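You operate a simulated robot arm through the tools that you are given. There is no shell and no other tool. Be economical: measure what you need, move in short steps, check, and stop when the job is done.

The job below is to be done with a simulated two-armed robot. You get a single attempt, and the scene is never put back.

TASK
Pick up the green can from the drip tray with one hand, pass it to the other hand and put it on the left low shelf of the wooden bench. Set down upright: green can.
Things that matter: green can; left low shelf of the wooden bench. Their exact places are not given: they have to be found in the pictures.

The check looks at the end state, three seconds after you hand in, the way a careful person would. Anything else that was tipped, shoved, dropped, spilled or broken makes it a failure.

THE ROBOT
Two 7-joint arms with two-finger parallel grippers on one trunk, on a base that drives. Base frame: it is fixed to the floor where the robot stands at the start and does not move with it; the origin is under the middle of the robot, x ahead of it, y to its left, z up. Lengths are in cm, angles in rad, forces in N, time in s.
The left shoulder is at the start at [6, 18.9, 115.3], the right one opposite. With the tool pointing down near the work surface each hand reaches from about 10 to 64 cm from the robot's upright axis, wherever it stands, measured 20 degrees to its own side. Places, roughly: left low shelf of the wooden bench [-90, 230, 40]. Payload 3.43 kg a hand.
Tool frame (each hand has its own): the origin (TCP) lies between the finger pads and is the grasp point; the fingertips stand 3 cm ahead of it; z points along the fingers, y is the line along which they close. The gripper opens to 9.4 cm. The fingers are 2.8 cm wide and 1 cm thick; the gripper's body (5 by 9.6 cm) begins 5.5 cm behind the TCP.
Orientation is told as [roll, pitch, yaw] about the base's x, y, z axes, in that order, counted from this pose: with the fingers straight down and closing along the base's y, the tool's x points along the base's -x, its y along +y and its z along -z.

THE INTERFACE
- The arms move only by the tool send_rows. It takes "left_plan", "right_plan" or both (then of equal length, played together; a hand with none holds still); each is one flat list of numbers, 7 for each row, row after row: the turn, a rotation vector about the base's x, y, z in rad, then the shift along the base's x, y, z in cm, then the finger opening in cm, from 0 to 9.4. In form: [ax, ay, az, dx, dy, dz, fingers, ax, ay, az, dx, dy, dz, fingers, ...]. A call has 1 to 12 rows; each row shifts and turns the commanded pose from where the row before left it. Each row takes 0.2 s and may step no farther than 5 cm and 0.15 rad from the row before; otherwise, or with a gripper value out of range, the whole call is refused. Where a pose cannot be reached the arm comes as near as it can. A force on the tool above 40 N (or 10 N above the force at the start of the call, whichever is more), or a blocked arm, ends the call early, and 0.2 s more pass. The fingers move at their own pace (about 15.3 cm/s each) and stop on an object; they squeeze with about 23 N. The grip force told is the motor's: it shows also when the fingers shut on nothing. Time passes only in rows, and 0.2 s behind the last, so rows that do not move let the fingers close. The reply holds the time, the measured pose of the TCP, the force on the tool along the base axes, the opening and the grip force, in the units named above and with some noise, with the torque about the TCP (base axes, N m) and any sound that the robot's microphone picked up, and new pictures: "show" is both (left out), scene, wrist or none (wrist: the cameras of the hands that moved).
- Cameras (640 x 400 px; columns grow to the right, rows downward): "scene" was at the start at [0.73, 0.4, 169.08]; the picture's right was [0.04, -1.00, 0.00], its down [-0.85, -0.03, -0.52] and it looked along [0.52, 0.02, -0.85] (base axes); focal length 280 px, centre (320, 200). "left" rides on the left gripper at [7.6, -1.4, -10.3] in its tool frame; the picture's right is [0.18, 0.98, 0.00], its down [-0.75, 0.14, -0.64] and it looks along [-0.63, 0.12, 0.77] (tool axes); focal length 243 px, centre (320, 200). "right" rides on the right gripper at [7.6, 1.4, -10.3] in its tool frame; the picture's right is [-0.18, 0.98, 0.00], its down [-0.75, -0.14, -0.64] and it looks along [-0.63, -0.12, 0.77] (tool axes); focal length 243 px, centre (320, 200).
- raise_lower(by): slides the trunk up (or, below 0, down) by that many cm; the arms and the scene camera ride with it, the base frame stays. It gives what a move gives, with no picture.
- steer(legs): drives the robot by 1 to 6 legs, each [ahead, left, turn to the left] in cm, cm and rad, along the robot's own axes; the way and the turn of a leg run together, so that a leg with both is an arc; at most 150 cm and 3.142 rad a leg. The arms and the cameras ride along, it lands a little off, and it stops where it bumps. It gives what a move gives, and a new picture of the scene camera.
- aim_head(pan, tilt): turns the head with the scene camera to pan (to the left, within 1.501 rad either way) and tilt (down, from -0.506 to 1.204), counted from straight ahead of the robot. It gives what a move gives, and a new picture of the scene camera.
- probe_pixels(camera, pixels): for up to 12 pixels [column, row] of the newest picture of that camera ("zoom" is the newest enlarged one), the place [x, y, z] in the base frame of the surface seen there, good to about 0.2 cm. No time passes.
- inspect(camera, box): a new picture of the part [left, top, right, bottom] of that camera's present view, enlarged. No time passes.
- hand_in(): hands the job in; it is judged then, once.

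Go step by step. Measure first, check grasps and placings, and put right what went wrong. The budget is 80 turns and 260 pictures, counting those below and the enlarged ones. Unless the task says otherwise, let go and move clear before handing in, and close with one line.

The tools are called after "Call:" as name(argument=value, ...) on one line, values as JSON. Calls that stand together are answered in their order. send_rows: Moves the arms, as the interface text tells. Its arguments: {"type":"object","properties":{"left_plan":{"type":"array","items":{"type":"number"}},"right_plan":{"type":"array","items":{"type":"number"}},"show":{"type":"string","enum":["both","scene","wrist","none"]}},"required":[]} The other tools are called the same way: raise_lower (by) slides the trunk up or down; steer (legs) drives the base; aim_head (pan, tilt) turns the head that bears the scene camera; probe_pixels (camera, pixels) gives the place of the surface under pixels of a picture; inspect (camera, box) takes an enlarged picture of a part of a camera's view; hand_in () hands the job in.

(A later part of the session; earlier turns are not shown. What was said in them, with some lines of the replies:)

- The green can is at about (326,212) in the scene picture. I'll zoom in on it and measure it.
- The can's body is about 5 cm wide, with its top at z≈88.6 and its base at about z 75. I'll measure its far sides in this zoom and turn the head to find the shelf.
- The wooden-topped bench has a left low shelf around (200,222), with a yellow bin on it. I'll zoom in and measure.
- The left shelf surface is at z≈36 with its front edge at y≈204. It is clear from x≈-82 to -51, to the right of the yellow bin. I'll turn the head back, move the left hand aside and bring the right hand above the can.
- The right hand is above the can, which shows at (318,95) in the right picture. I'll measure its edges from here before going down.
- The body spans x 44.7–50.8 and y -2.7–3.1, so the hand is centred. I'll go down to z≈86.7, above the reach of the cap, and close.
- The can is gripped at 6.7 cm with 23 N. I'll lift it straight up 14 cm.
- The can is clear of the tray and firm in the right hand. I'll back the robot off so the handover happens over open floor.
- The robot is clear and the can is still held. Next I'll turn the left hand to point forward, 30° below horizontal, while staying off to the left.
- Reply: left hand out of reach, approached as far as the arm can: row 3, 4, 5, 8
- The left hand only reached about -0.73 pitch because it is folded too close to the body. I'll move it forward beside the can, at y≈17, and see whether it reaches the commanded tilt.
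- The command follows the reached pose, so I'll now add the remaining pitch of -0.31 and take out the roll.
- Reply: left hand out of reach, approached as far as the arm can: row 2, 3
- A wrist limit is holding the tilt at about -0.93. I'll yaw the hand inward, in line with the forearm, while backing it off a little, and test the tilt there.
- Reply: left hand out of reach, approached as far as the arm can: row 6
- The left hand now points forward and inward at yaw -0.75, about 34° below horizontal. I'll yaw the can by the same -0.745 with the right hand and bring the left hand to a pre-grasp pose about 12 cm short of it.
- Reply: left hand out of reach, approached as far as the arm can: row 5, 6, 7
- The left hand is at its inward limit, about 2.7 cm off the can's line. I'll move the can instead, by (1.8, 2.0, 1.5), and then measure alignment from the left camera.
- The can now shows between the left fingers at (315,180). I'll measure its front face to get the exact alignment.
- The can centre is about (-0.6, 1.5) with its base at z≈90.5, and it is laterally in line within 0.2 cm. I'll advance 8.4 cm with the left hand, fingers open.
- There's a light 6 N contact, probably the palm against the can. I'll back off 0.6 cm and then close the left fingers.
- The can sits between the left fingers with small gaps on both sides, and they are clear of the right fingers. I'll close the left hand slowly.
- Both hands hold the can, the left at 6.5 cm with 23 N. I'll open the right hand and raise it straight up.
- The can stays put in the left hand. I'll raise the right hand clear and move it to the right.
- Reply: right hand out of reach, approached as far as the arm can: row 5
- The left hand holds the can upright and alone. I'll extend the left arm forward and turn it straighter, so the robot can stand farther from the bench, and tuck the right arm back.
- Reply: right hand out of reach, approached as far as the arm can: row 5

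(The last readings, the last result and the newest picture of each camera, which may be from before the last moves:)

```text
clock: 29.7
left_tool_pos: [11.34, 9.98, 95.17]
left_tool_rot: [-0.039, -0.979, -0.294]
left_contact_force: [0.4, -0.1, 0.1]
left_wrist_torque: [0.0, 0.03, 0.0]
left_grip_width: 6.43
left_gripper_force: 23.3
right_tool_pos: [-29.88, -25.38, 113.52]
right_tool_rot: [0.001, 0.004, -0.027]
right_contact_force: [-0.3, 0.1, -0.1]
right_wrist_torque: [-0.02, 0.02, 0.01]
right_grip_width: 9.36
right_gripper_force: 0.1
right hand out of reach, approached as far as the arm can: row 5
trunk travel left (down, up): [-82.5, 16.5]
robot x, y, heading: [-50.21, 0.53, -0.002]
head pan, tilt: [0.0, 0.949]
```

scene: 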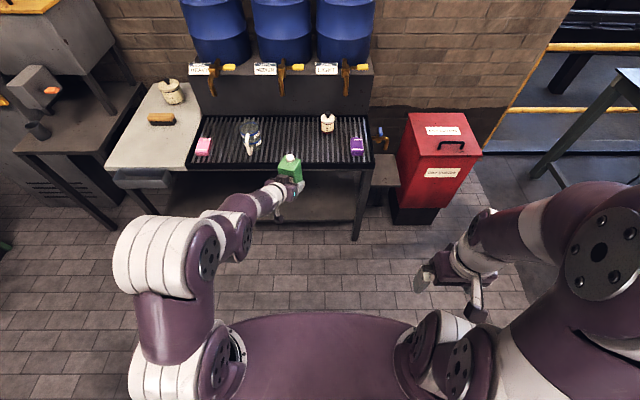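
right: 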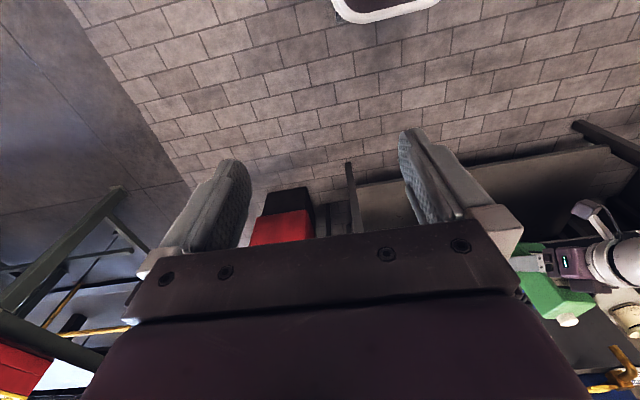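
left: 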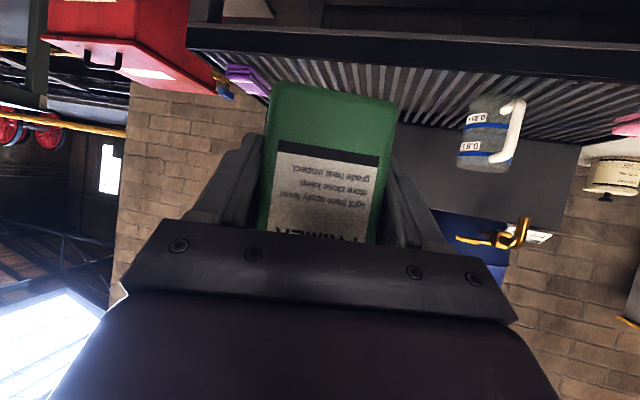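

The left arm now reaches 61 cm ahead with yaw -0.29. Before turning left, I'll check the distance of the furniture on that side.

Call:
probe_pixels(camera="scene", pixels=[[120, 178], [150, 215], [20, 150], [85, 205], [10, 240], [172, 185], [290, 160], [290, 180]])

Call:
steer(legs=[[-30, 0, 0]])

Call:
aim_head(pan=1.3, tilt=0.6)

```text
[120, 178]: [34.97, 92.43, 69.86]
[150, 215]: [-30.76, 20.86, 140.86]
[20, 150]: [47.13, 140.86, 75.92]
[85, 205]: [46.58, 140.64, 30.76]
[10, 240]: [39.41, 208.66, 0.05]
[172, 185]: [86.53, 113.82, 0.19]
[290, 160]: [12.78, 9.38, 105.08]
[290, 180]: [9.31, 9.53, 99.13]
```

```text
clock: 31.8
left_tool_pos: [-18.93, 10.44, 95.12]
left_tool_rot: [-0.038, -0.977, -0.291]
left_contact_force: [-0.3, 1.3, -4.8]
left_wrist_torque: [-0.01, 0.04, -0.02]
left_grip_width: 6.44
left_gripper_force: 23.0
right_tool_pos: [-59.81, -25.37, 113.46]
right_tool_rot: [0.002, 0.003, -0.022]
right_contact_force: [-0.4, 0.0, -0.2]
right_wrist_torque: [-0.03, -0.01, -0.03]
right_grip_width: 9.42
right_gripper_force: 0.0
trunk travel left (down, up): [-82.5, 16.5]
robot x, y, heading: [-80.63, 0.19, 0.004]
head pan, tilt: [0.0, 0.949]
```

scene: 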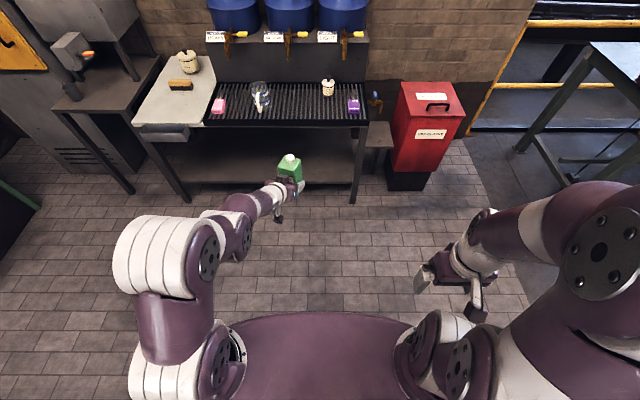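

```text
clock: 33.3
left_tool_pos: [-18.91, 10.41, 95.14]
left_tool_rot: [-0.038, -0.979, -0.288]
left_contact_force: [0.9, -0.5, -4.5]
left_wrist_torque: [0.02, 0.04, 0.0]
left_grip_width: 6.47
left_gripper_force: 22.8
right_tool_pos: [-59.97, -25.31, 113.57]
right_tool_rot: [0.003, 0.004, -0.021]
right_contact_force: [-1.2, -0.1, -0.1]
right_wrist_torque: [-0.02, -0.02, -0.05]
right_grip_width: 9.37
right_gripper_force: 0.1
trunk travel left (down, up): [-82.5, 16.5]
robot x, y, heading: [-80.51, 0.16, 0.005]
head pan, tilt: [1.3, 0.6]
```

scene: 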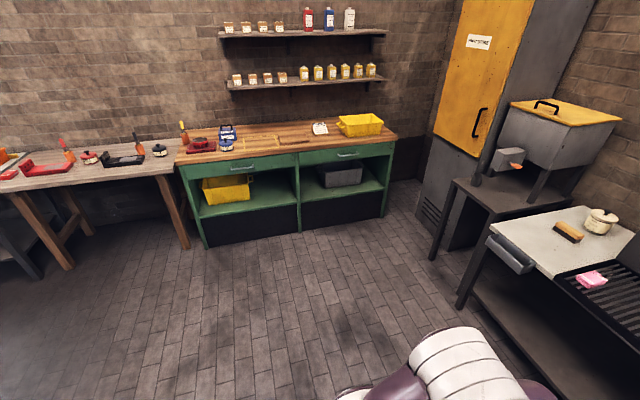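

The floor to the left is clear; the nearest furniture is at x≥35. I'll turn left 1.65 rad in place and then drive to a stand-off point in front of the bench.

Call:
steer(legs=[[0, 0, 1.65], [110, -37.6, 0]])

Call:
aim_head(pan=0.0, tilt=0.75)

```text
clock: 43.2
left_tool_pos: [-68.94, 174.32, 95.15]
left_tool_rot: [-0.037, -0.98, 1.369]
left_contact_force: [0.4, 0.0, -4.8]
left_wrist_torque: [-0.04, 0.0, 0.02]
left_grip_width: 6.42
left_gripper_force: 23.2
right_tool_pos: [-29.87, 136.59, 113.65]
right_tool_rot: [0.002, 0.004, 1.637]
right_contact_force: [-0.2, 0.0, 0.2]
right_wrist_torque: [0.01, 0.0, 0.0]
right_grip_width: 9.39
right_gripper_force: 0.0
trunk travel left (down, up): [-82.5, 16.5]
robot x, y, heading: [-53.25, 113.72, 1.653]
head pan, tilt: [1.3, 0.6]
```

scene: 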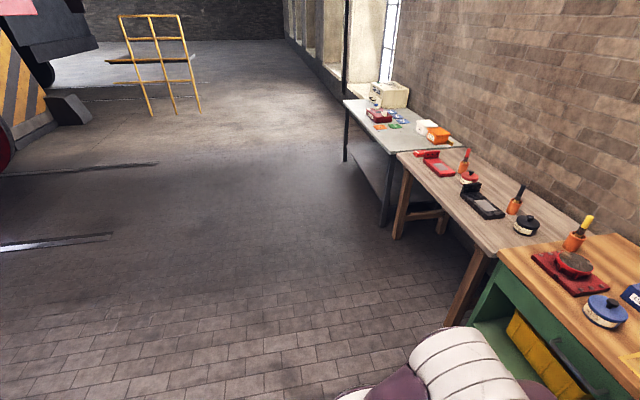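

```text
clock: 44.7
left_tool_pos: [-68.91, 174.26, 95.12]
left_tool_rot: [-0.039, -0.977, 1.368]
left_contact_force: [-1.0, 0.2, -4.3]
left_wrist_torque: [-0.05, 0.01, -0.02]
left_grip_width: 6.44
left_gripper_force: 22.9
right_tool_pos: [-29.73, 136.67, 113.68]
right_tool_rot: [0.0, 0.004, 1.638]
right_contact_force: [-0.4, -0.7, 0.4]
right_wrist_torque: [0.01, 0.03, 0.03]
right_grip_width: 9.4
right_gripper_force: 0.0
trunk travel left (down, up): [-82.5, 16.5]
robot x, y, heading: [-53.48, 114.04, 1.66]
head pan, tilt: [0.0, 0.75]
```

scene: 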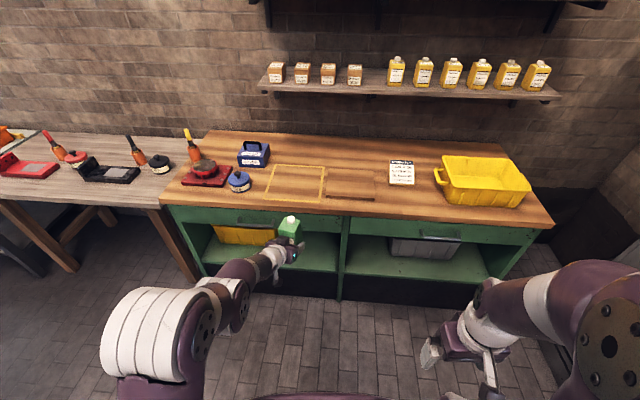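

The left hand is in front of the left bay and the can is still firm (6.44 cm). I'll lower the trunk to bring the can to shelf height while still outside.

Call:
raise_lower(by=-49)

Call:
inspect(camera="scene", box=[0, 0, 640, 400])

Call:
inspect(camera="left", box=[0, 0, 640, 400])

```text
refused: -49 is not a number from -40 to 40
```

```text
1.00 times, centred on (320, 200) of scene
```

zoom: 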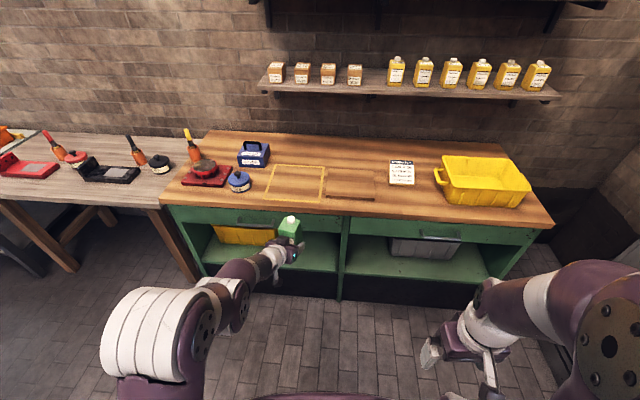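

```text
1.00 times, centred on (320, 200) of left
```

zoom: 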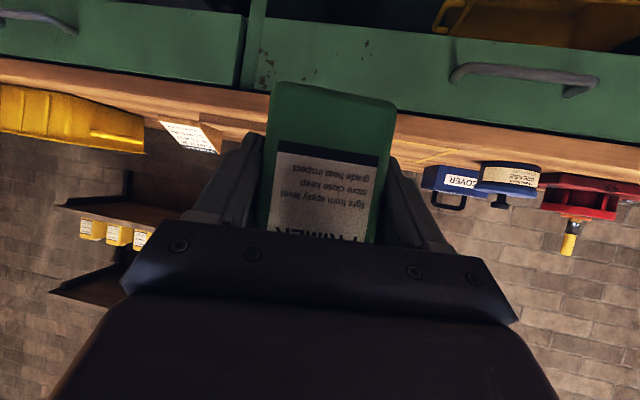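

The trunk takes at most 40 cm per call, so I'll lower it in two parts.

Call:
raise_lower(by=-40)

Call:
raise_lower(by=-9)

Call:
inspect(camera="left", box=[0, 0, 640, 400])

Call:
aim_head(pan=0.1, tilt=0.6)

```text
clock: 48.5
left_tool_pos: [-68.93, 174.19, 55.15]
left_tool_rot: [-0.039, -0.978, 1.368]
left_contact_force: [-0.3, 0.9, -4.7]
left_wrist_torque: [-0.06, 0.01, 0.01]
left_grip_width: 6.43
left_gripper_force: 23.3
right_tool_pos: [-29.8, 136.53, 73.55]
right_tool_rot: [0.0, 0.002, 1.637]
right_contact_force: [0.6, -0.2, -0.5]
right_wrist_torque: [0.0, 0.02, 0.01]
right_grip_width: 9.39
right_gripper_force: 0.1
trunk travel left (down, up): [-42.5, 56.5]
robot x, y, heading: [-53.52, 113.84, 1.66]
head pan, tilt: [0.0, 0.75]
```

```text
clock: 49.8
left_tool_pos: [-68.79, 174.3, 46.11]
left_tool_rot: [-0.04, -0.979, 1.369]
left_contact_force: [-0.3, 0.3, -3.8]
left_wrist_torque: [-0.06, 0.0, -0.04]
left_grip_width: 6.45
left_gripper_force: 23.0
right_tool_pos: [-29.77, 136.51, 64.57]
right_tool_rot: [0.002, 0.005, 1.637]
right_contact_force: [0.3, 1.0, 0.2]
right_wrist_torque: [0.01, -0.01, 0.01]
right_grip_width: 9.4
right_gripper_force: 0.1
trunk travel left (down, up): [-33.5, 65.5]
robot x, y, heading: [-53.81, 114.17, 1.66]
head pan, tilt: [0.0, 0.75]
```

```text
1.00 times, centred on (320, 200) of left
```

zoom: 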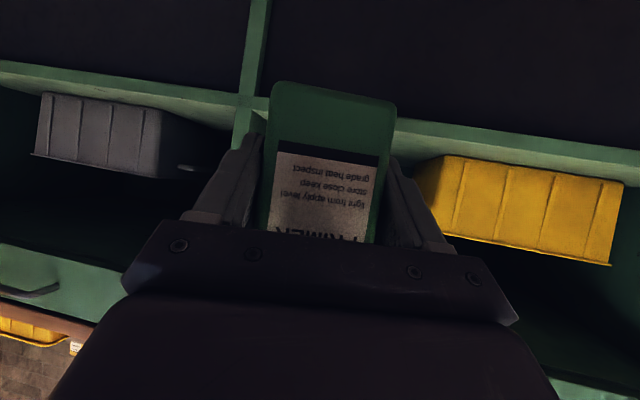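

```text
clock: 50.5
left_tool_pos: [-68.94, 174.35, 46.05]
left_tool_rot: [-0.039, -0.977, 1.368]
left_contact_force: [-1.1, 0.7, -4.3]
left_wrist_torque: [-0.1, 0.04, -0.06]
left_grip_width: 6.42
left_gripper_force: 23.0
right_tool_pos: [-29.83, 136.6, 64.64]
right_tool_rot: [0.002, 0.004, 1.637]
right_contact_force: [-0.1, 0.5, 0.1]
right_wrist_torque: [-0.01, 0.03, 0.0]
right_grip_width: 9.4
right_gripper_force: 0.0
trunk travel left (down, up): [-33.5, 65.5]
robot x, y, heading: [-53.18, 113.96, 1.661]
head pan, tilt: [0.099, 0.6]
```

scene: 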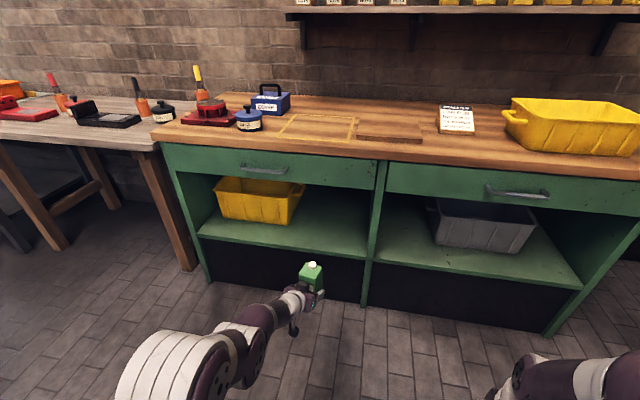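

The bay is clearly visible now. I'll measure the shelf edge, bin edge, divider, drawer bottom and the can's base.

Call:
probe_pixels(camera="scene", pixels=[[340, 250], [290, 244], [288, 222], [302, 190], [374, 225], [330, 222], [330, 186], [365, 259], [300, 250], [250, 190], [275, 168], [315, 270]])

Call:
probe_pixels(camera="left", pixels=[[280, 86], [385, 104], [330, 90], [268, 180], [385, 200], [325, 150]])

```text
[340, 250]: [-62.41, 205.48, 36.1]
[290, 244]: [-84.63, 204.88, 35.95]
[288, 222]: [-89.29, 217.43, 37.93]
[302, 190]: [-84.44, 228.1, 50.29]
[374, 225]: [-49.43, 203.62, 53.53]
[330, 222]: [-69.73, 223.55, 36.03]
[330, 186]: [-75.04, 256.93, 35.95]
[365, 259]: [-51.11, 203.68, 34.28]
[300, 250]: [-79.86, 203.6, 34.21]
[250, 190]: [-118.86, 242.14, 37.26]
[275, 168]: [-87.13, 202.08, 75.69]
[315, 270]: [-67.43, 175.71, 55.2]
```

```text
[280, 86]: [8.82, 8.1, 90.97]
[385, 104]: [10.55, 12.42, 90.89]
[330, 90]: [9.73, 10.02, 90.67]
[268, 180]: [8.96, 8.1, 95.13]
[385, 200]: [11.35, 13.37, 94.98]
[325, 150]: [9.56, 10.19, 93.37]
```

The can's base is about 4.6 below the TCP, the shelf is at z=36.0 with its edge at y=203.7, and the bay is free from x≈-84 to -50. I'll lower 2 cm more, drive in part way and check.

Call:
raise_lower(by=-2)

Call:
steer(legs=[[24, -5.5, 0]])

Call:
send_rows(left_plan=[0, 0, 0, 0, 0, 0, 3.5], show="wrist")

```text
clock: 51.2
left_tool_pos: [-68.93, 174.29, 44.06]
left_tool_rot: [-0.036, -0.979, 1.368]
left_contact_force: [-0.7, -0.2, -4.7]
left_wrist_torque: [-0.04, -0.02, 0.0]
left_grip_width: 6.45
left_gripper_force: 23.0
right_tool_pos: [-29.81, 136.53, 62.57]
right_tool_rot: [0.003, 0.006, 1.636]
right_contact_force: [0.3, 0.3, -0.4]
right_wrist_torque: [0.0, 0.0, 0.02]
right_grip_width: 9.41
right_gripper_force: 0.0
trunk travel left (down, up): [-31.5, 67.5]
robot x, y, heading: [-53.41, 114.24, 1.66]
head pan, tilt: [0.099, 0.6]
```

```text
clock: 53.0
left_tool_pos: [-65.78, 198.66, 44.03]
left_tool_rot: [-0.039, -0.978, 1.371]
left_contact_force: [0.6, 0.5, -4.5]
left_wrist_torque: [-0.07, 0.01, 0.0]
left_grip_width: 6.43
left_gripper_force: 23.3
right_tool_pos: [-26.64, 161.02, 62.57]
right_tool_rot: [0.001, 0.004, 1.64]
right_contact_force: [0.7, -0.2, 0.5]
right_wrist_torque: [-0.02, -0.01, 0.01]
right_grip_width: 9.39
right_gripper_force: 0.0
trunk travel left (down, up): [-31.5, 67.5]
robot x, y, heading: [-49.97, 138.13, 1.662]
head pan, tilt: [0.099, 0.6]
```

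scene: 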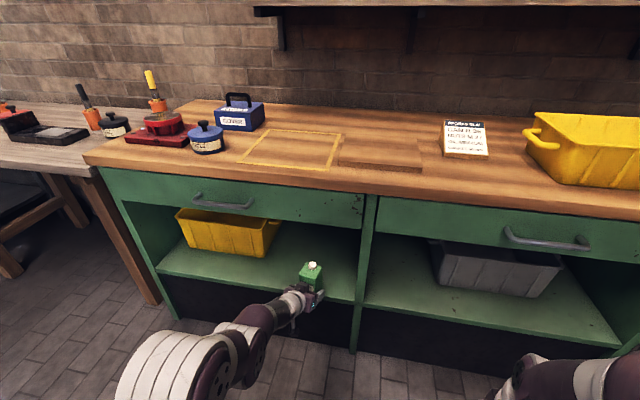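

```text
clock: 53.4
left_tool_pos: [-65.79, 198.57, 44.07]
left_tool_rot: [-0.04, -0.978, 1.371]
left_contact_force: [0.6, 0.0, -4.6]
left_wrist_torque: [-0.05, 0.0, 0.0]
left_grip_width: 6.4
left_gripper_force: 23.3
right_tool_pos: [-26.68, 160.97, 62.55]
right_tool_rot: [0.002, 0.003, 1.639]
right_contact_force: [-0.4, -1.0, -0.6]
right_wrist_torque: [0.0, -0.02, 0.03]
right_grip_width: 9.38
right_gripper_force: 0.0
trunk travel left (down, up): [-31.5, 67.5]
robot x, y, heading: [-49.94, 137.98, 1.663]
head pan, tilt: [0.099, 0.6]
```

left: 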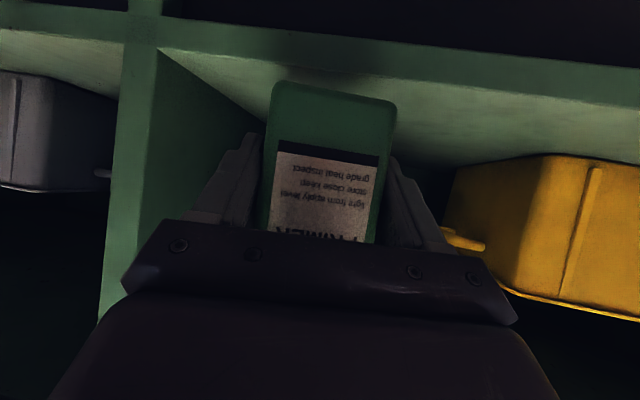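

The can is just over the shelf lip and the bin is well to the left. I'll measure the can's base and uprightness from the left camera.

Call:
probe_pixels(camera="left", pixels=[[285, 86], [335, 90], [385, 102], [330, 88], [325, 115], [322, 140], [320, 200], [268, 160], [390, 140], [480, 242], [250, 108], [420, 130]])

```text
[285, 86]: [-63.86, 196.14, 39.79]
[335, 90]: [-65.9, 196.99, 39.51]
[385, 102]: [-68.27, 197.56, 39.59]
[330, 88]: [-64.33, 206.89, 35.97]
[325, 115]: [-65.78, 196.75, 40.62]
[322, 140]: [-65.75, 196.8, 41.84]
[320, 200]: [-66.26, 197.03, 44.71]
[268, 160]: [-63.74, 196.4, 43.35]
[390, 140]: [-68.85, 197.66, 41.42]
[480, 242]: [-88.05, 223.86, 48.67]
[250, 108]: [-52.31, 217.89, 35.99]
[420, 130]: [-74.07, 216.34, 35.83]
```

The can hangs upright with its base about 3.4 cm above the shelf. I'll drive 13 cm further in.

Call:
steer(legs=[[13, 0, 0]])

Call:
send_rows(left_plan=[0, 0, 0, 0, 0, 0, 3.5], show="wrist")

```text
clock: 54.6
left_tool_pos: [-67.35, 211.21, 43.99]
left_tool_rot: [-0.038, -0.978, 1.375]
left_contact_force: [-0.9, 0.4, -4.6]
left_wrist_torque: [-0.04, 0.02, -0.03]
left_grip_width: 6.43
left_gripper_force: 22.7
right_tool_pos: [-27.95, 173.74, 62.51]
right_tool_rot: [0.001, 0.004, 1.644]
right_contact_force: [0.5, 0.1, -0.3]
right_wrist_torque: [-0.02, 0.01, 0.01]
right_grip_width: 9.4
right_gripper_force: 0.1
trunk travel left (down, up): [-31.5, 67.5]
robot x, y, heading: [-51.77, 150.88, 1.666]
head pan, tilt: [0.099, 0.6]
```

scene: 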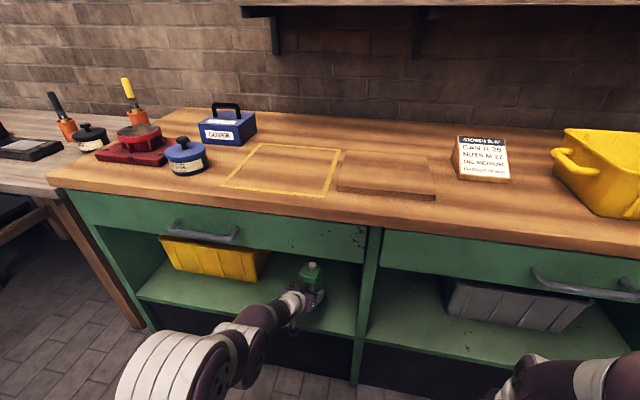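

```text
clock: 55.0
left_tool_pos: [-67.28, 211.22, 44.03]
left_tool_rot: [-0.04, -0.976, 1.373]
left_contact_force: [0.1, 0.4, -4.5]
left_wrist_torque: [-0.05, 0.0, 0.01]
left_grip_width: 6.45
left_gripper_force: 23.2
right_tool_pos: [-27.98, 173.75, 62.54]
right_tool_rot: [0.001, 0.003, 1.646]
right_contact_force: [0.3, 0.5, 0.3]
right_wrist_torque: [-0.04, 0.0, 0.02]
right_grip_width: 9.39
right_gripper_force: 0.0
trunk travel left (down, up): [-31.5, 67.5]
robot x, y, heading: [-51.42, 151.07, 1.668]
head pan, tilt: [0.099, 0.6]
```

left: 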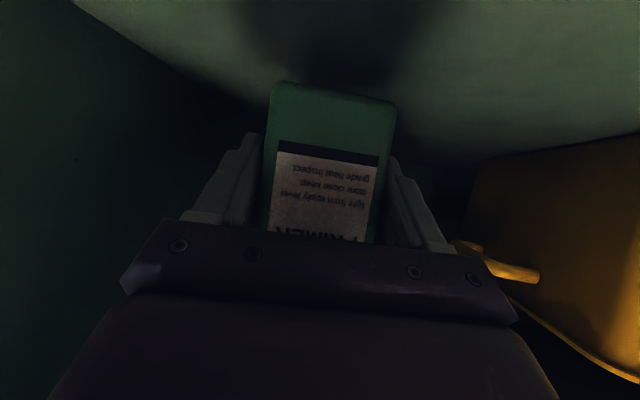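

The can centre is about (-67, 212.6), well inside the lip and clear of the bin. I'll lower it with the arm until the force shows contact.

Call:
send_rows(left_plan=[0, 0, 0, 0, 0, -1, 3.5, 0, 0, 0, 0, 0, -1, 3.5, 0, 0, 0, 0, 0, -0.6, 3.5, 0, 0, 0, 0, 0, -0.3, 3.5, 0, 0, 0, 0, 0, 0, 3.5], show="wrist")

```text
clock: 56.2
left_tool_pos: [-67.23, 211.19, 41.25]
left_tool_rot: [-0.039, -0.976, 1.374]
left_contact_force: [-0.3, 0.0, -4.8]
left_wrist_torque: [-0.11, 0.03, -0.01]
left_grip_width: 6.45
left_gripper_force: 22.5
right_tool_pos: [-27.81, 173.68, 62.62]
right_tool_rot: [0.0, 0.003, 1.645]
right_contact_force: [0.4, -0.1, 0.5]
right_wrist_torque: [0.01, -0.01, -0.04]
right_grip_width: 9.38
right_gripper_force: 0.0
trunk travel left (down, up): [-31.5, 67.5]
robot x, y, heading: [-51.42, 150.95, 1.663]
head pan, tilt: [0.099, 0.6]
```

left: 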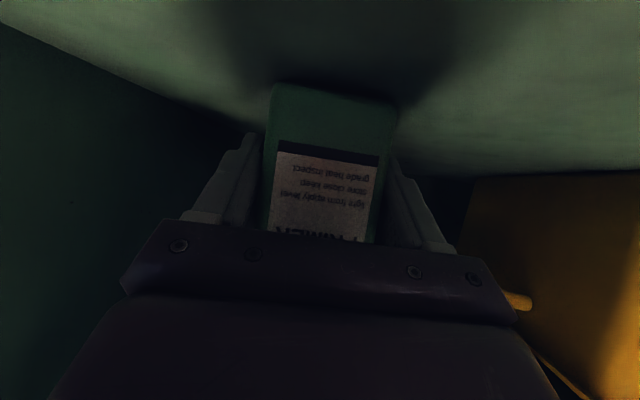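

No contact yet. I'll lower in fine steps.

Call:
send_rows(left_plan=[0, 0, 0, 0, 0, -0.2, 3.5, 0, 0, 0, 0, 0, -0.2, 3.5, 0, 0, 0, 0, 0, 0, 3.5], show="none")

Call:
send_rows(left_plan=[0, 0, 0, 0, 0, -0.2, 3.5, 0, 0, 0, 0, 0, 0, 3.5], show="wrist")

```text
clock: 57.0
left_tool_pos: [-67.24, 211.14, 40.93]
left_tool_rot: [-0.039, -0.978, 1.374]
left_contact_force: [-0.6, -0.8, -4.3]
left_wrist_torque: [-0.06, 0.02, -0.03]
left_grip_width: 6.46
left_gripper_force: 23.0
right_tool_pos: [-27.92, 173.73, 62.68]
right_tool_rot: [0.001, 0.004, 1.642]
right_contact_force: [-0.3, -0.1, -0.5]
right_wrist_torque: [0.0, 0.04, 0.02]
right_grip_width: 9.42
right_gripper_force: 0.0
trunk travel left (down, up): [-31.5, 67.5]
robot x, y, heading: [-51.62, 150.68, 1.666]
head pan, tilt: [0.099, 0.6]
```

```text
clock: 57.6
left_tool_pos: [-67.23, 211.08, 40.62]
left_tool_rot: [-0.039, -0.978, 1.375]
left_contact_force: [0.1, -0.2, -4.8]
left_wrist_torque: [-0.08, -0.02, 0.0]
left_grip_width: 6.43
left_gripper_force: 23.6
right_tool_pos: [-27.89, 173.81, 62.49]
right_tool_rot: [0.002, 0.004, 1.644]
right_contact_force: [0.3, 0.6, 0.1]
right_wrist_torque: [0.0, -0.01, -0.02]
right_grip_width: 9.38
right_gripper_force: 0.0
trunk travel left (down, up): [-31.5, 67.5]
robot x, y, heading: [-51.35, 150.78, 1.671]
head pan, tilt: [0.099, 0.6]
```

left: 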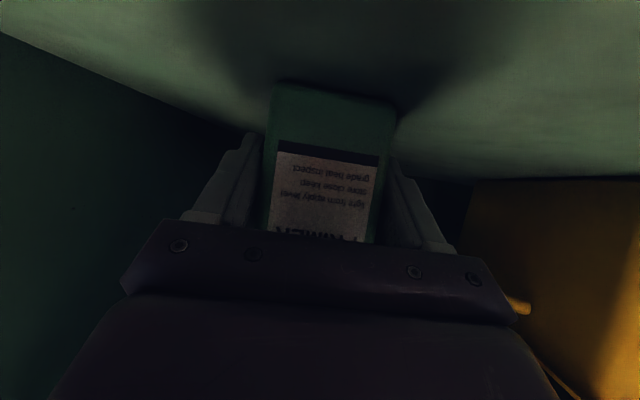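

Call:
send_rows(left_plan=[0, 0, 0, 0, 0, -0.15, 3.5, 0, 0, 0, 0, 0, 0, 3.5], show="none")

Call:
send_rows(left_plan=[0, 0, 0, 0, 0, -0.15, 3.5, 0, 0, 0, 0, 0, 0, 3.5], show="wrist")

Call:
probe_pixels(camera="left", pixels=[[330, 92], [330, 82], [290, 88], [380, 106], [325, 115], [320, 200]])

```text
clock: 58.2
left_tool_pos: [-67.27, 211.15, 40.63]
left_tool_rot: [-0.035, -0.981, 1.374]
left_contact_force: [0.5, -1.5, 2.6]
left_wrist_torque: [0.26, 0.12, -0.03]
left_grip_width: 6.45
left_gripper_force: 23.0
right_tool_pos: [-27.85, 173.68, 62.64]
right_tool_rot: [0.001, 0.003, 1.644]
right_contact_force: [0.3, 0.4, -1.3]
right_wrist_torque: [-0.01, -0.01, -0.01]
right_grip_width: 9.39
right_gripper_force: 0.0
trunk travel left (down, up): [-31.5, 67.5]
robot x, y, heading: [-51.06, 150.93, 1.667]
head pan, tilt: [0.099, 0.6]
```

```text
clock: 58.8
left_tool_pos: [-67.27, 211.21, 40.69]
left_tool_rot: [-0.035, -0.982, 1.371]
left_contact_force: [4.3, -4.9, 14.4]
left_wrist_torque: [0.51, 0.27, -0.03]
left_grip_width: 6.45
left_gripper_force: 23.3
right_tool_pos: [-27.82, 173.48, 62.65]
right_tool_rot: [0.002, 0.001, 1.644]
right_contact_force: [-0.8, -0.4, 0.1]
right_wrist_torque: [-0.02, -0.03, -0.05]
right_grip_width: 9.38
right_gripper_force: 0.0
trunk travel left (down, up): [-31.5, 67.5]
robot x, y, heading: [-51.38, 150.6, 1.667]
head pan, tilt: [0.099, 0.6]
```

left: 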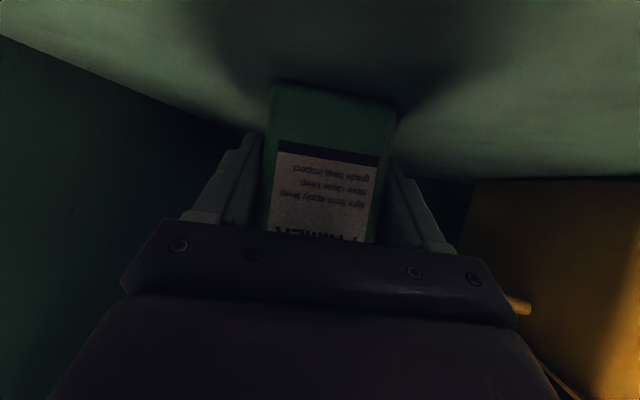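

```text
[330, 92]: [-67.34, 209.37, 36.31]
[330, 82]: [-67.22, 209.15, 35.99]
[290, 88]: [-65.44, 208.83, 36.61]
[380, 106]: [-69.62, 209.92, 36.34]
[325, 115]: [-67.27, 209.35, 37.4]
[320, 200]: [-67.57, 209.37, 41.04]
```

The can rests on the shelf (contact 14 N, front face vertical, base at z≈36.0). I'll ease off slightly and open the fingers.

Call:
send_rows(left_plan=[0, 0, 0, 0, 0, 0.15, 3.5, 0, 0, 0, 0, 0, 0, 3.5, 0, 0, 0, 0, 0, 0, 6.8, 0, 0, 0, 0, 0, 0, 7.5, 0, 0, 0, 0, 0, 0, 9.4, 0, 0, 0, 0, 0, 0, 9.4], show="wrist")

```text
clock: 60.2
left_tool_pos: [-67.21, 211.29, 40.53]
left_tool_rot: [-0.039, -0.978, 1.374]
left_contact_force: [-0.2, 0.0, -0.7]
left_wrist_torque: [0.0, -0.01, 0.0]
left_grip_width: 9.39
left_gripper_force: 0.1
right_tool_pos: [-27.97, 173.72, 62.58]
right_tool_rot: [0.001, 0.002, 1.645]
right_contact_force: [0.2, 0.3, 0.0]
right_wrist_torque: [-0.02, -0.03, 0.0]
right_grip_width: 9.4
right_gripper_force: 0.1
trunk travel left (down, up): [-31.5, 67.5]
robot x, y, heading: [-51.26, 150.91, 1.667]
head pan, tilt: [0.099, 0.6]
```

left: 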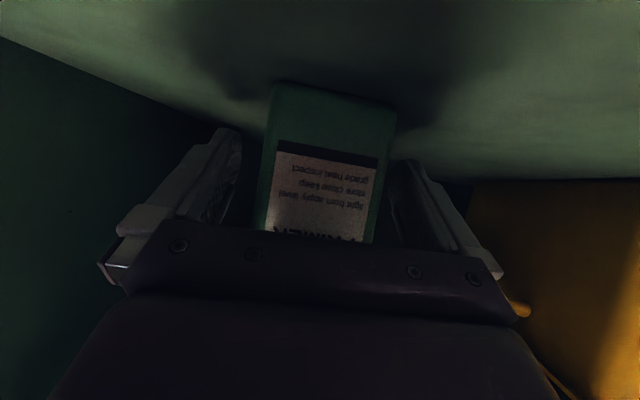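

The fingers are open and the can stands untouched. I'll pull the hand straight back along its own direction with the arm, then drive away.

Call:
send_rows(left_plan=[0, 0, 0, -0.195, -0.98, 0, 9.4, 0, 0, 0, -0.195, -0.98, 0, 9.4, 0, 0, 0, -0.195, -0.98, 0, 9.4, 0, 0, 0, -0.195, -0.98, 0, 9.4, 0, 0, 0, -0.195, -0.98, 0, 9.4, 0, 0, 0, -0.195, -0.98, 0, 9.4, 0, 0, 0, 0, 0, 0, 9.4], show="wrist")

```text
clock: 61.8
left_tool_pos: [-68.45, 205.63, 40.39]
left_tool_rot: [-0.037, -0.979, 1.374]
left_contact_force: [-0.2, 0.9, -0.4]
left_wrist_torque: [-0.02, 0.0, 0.02]
left_grip_width: 9.41
left_gripper_force: 0.1
left hand out of reach, approached as far as the arm can: row 2
right_tool_pos: [-27.88, 173.7, 62.6]
right_tool_rot: [0.001, 0.003, 1.645]
right_contact_force: [-0.4, -0.4, 0.0]
right_wrist_torque: [0.03, -0.03, -0.02]
right_grip_width: 9.39
right_gripper_force: 0.0
trunk travel left (down, up): [-31.5, 67.5]
robot x, y, heading: [-51.36, 151.01, 1.665]
head pan, tilt: [0.099, 0.6]
```

left: 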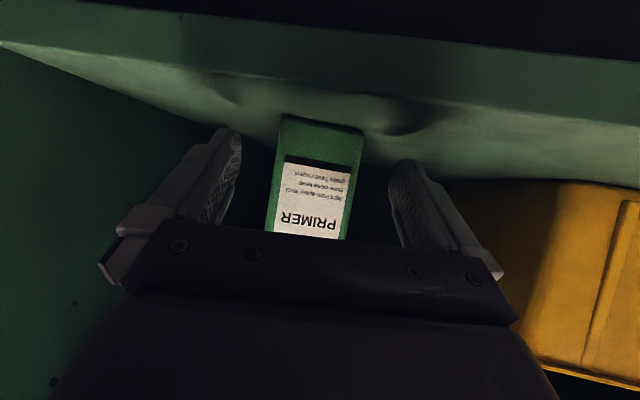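

The hand is sliding off and the can is still upright. I'll drive back along the same direction until it's clear of the bay.

Call:
steer(legs=[[-14.4, 4.3, 0], [-25, 0, 0]])

Call:
inspect(camera="scene", box=[130, 120, 450, 320])

```text
clock: 64.7
left_tool_pos: [-69.11, 165.48, 40.41]
left_tool_rot: [-0.038, -0.978, 1.382]
left_contact_force: [-0.5, 0.0, -0.5]
left_wrist_torque: [0.01, 0.0, 0.01]
left_grip_width: 9.39
left_gripper_force: 0.0
right_tool_pos: [-28.42, 133.87, 62.6]
right_tool_rot: [0.003, 0.002, 1.652]
right_contact_force: [0.0, 1.1, -0.6]
right_wrist_torque: [0.01, 0.0, 0.01]
right_grip_width: 9.42
right_gripper_force: 0.1
trunk travel left (down, up): [-31.5, 67.5]
robot x, y, heading: [-51.21, 110.53, 1.681]
head pan, tilt: [0.099, 0.6]
```

scene: 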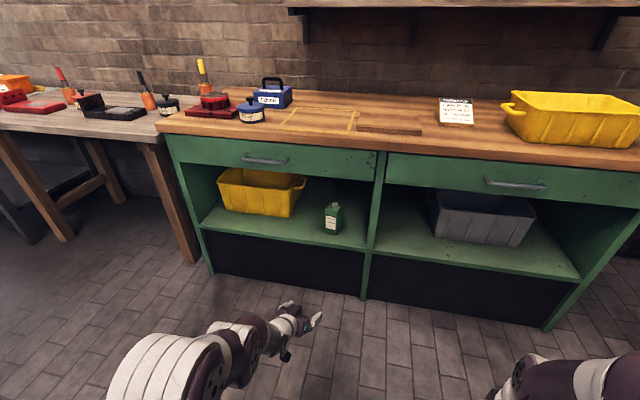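

```text
2.00 times, centred on (290, 220) of scene
```

zoom: 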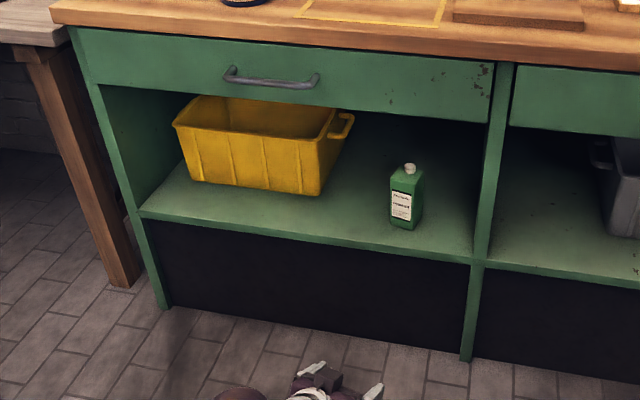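

The zoomed picture shows the green can upright on the left low shelf at (405,197). The yellow bin hasn't been disturbed and both hands are empty and clear, so I'm handing in.

Call:
hand_in()

```text
The job is handed in.
```

The green can is standing upright on the bench's left low shelf. The right hand picked it off the drip tray and passed it to the left hand, which set it down. I saw nothing else tipped or moved, though I didn't look back at the drip tray after driving away from it.
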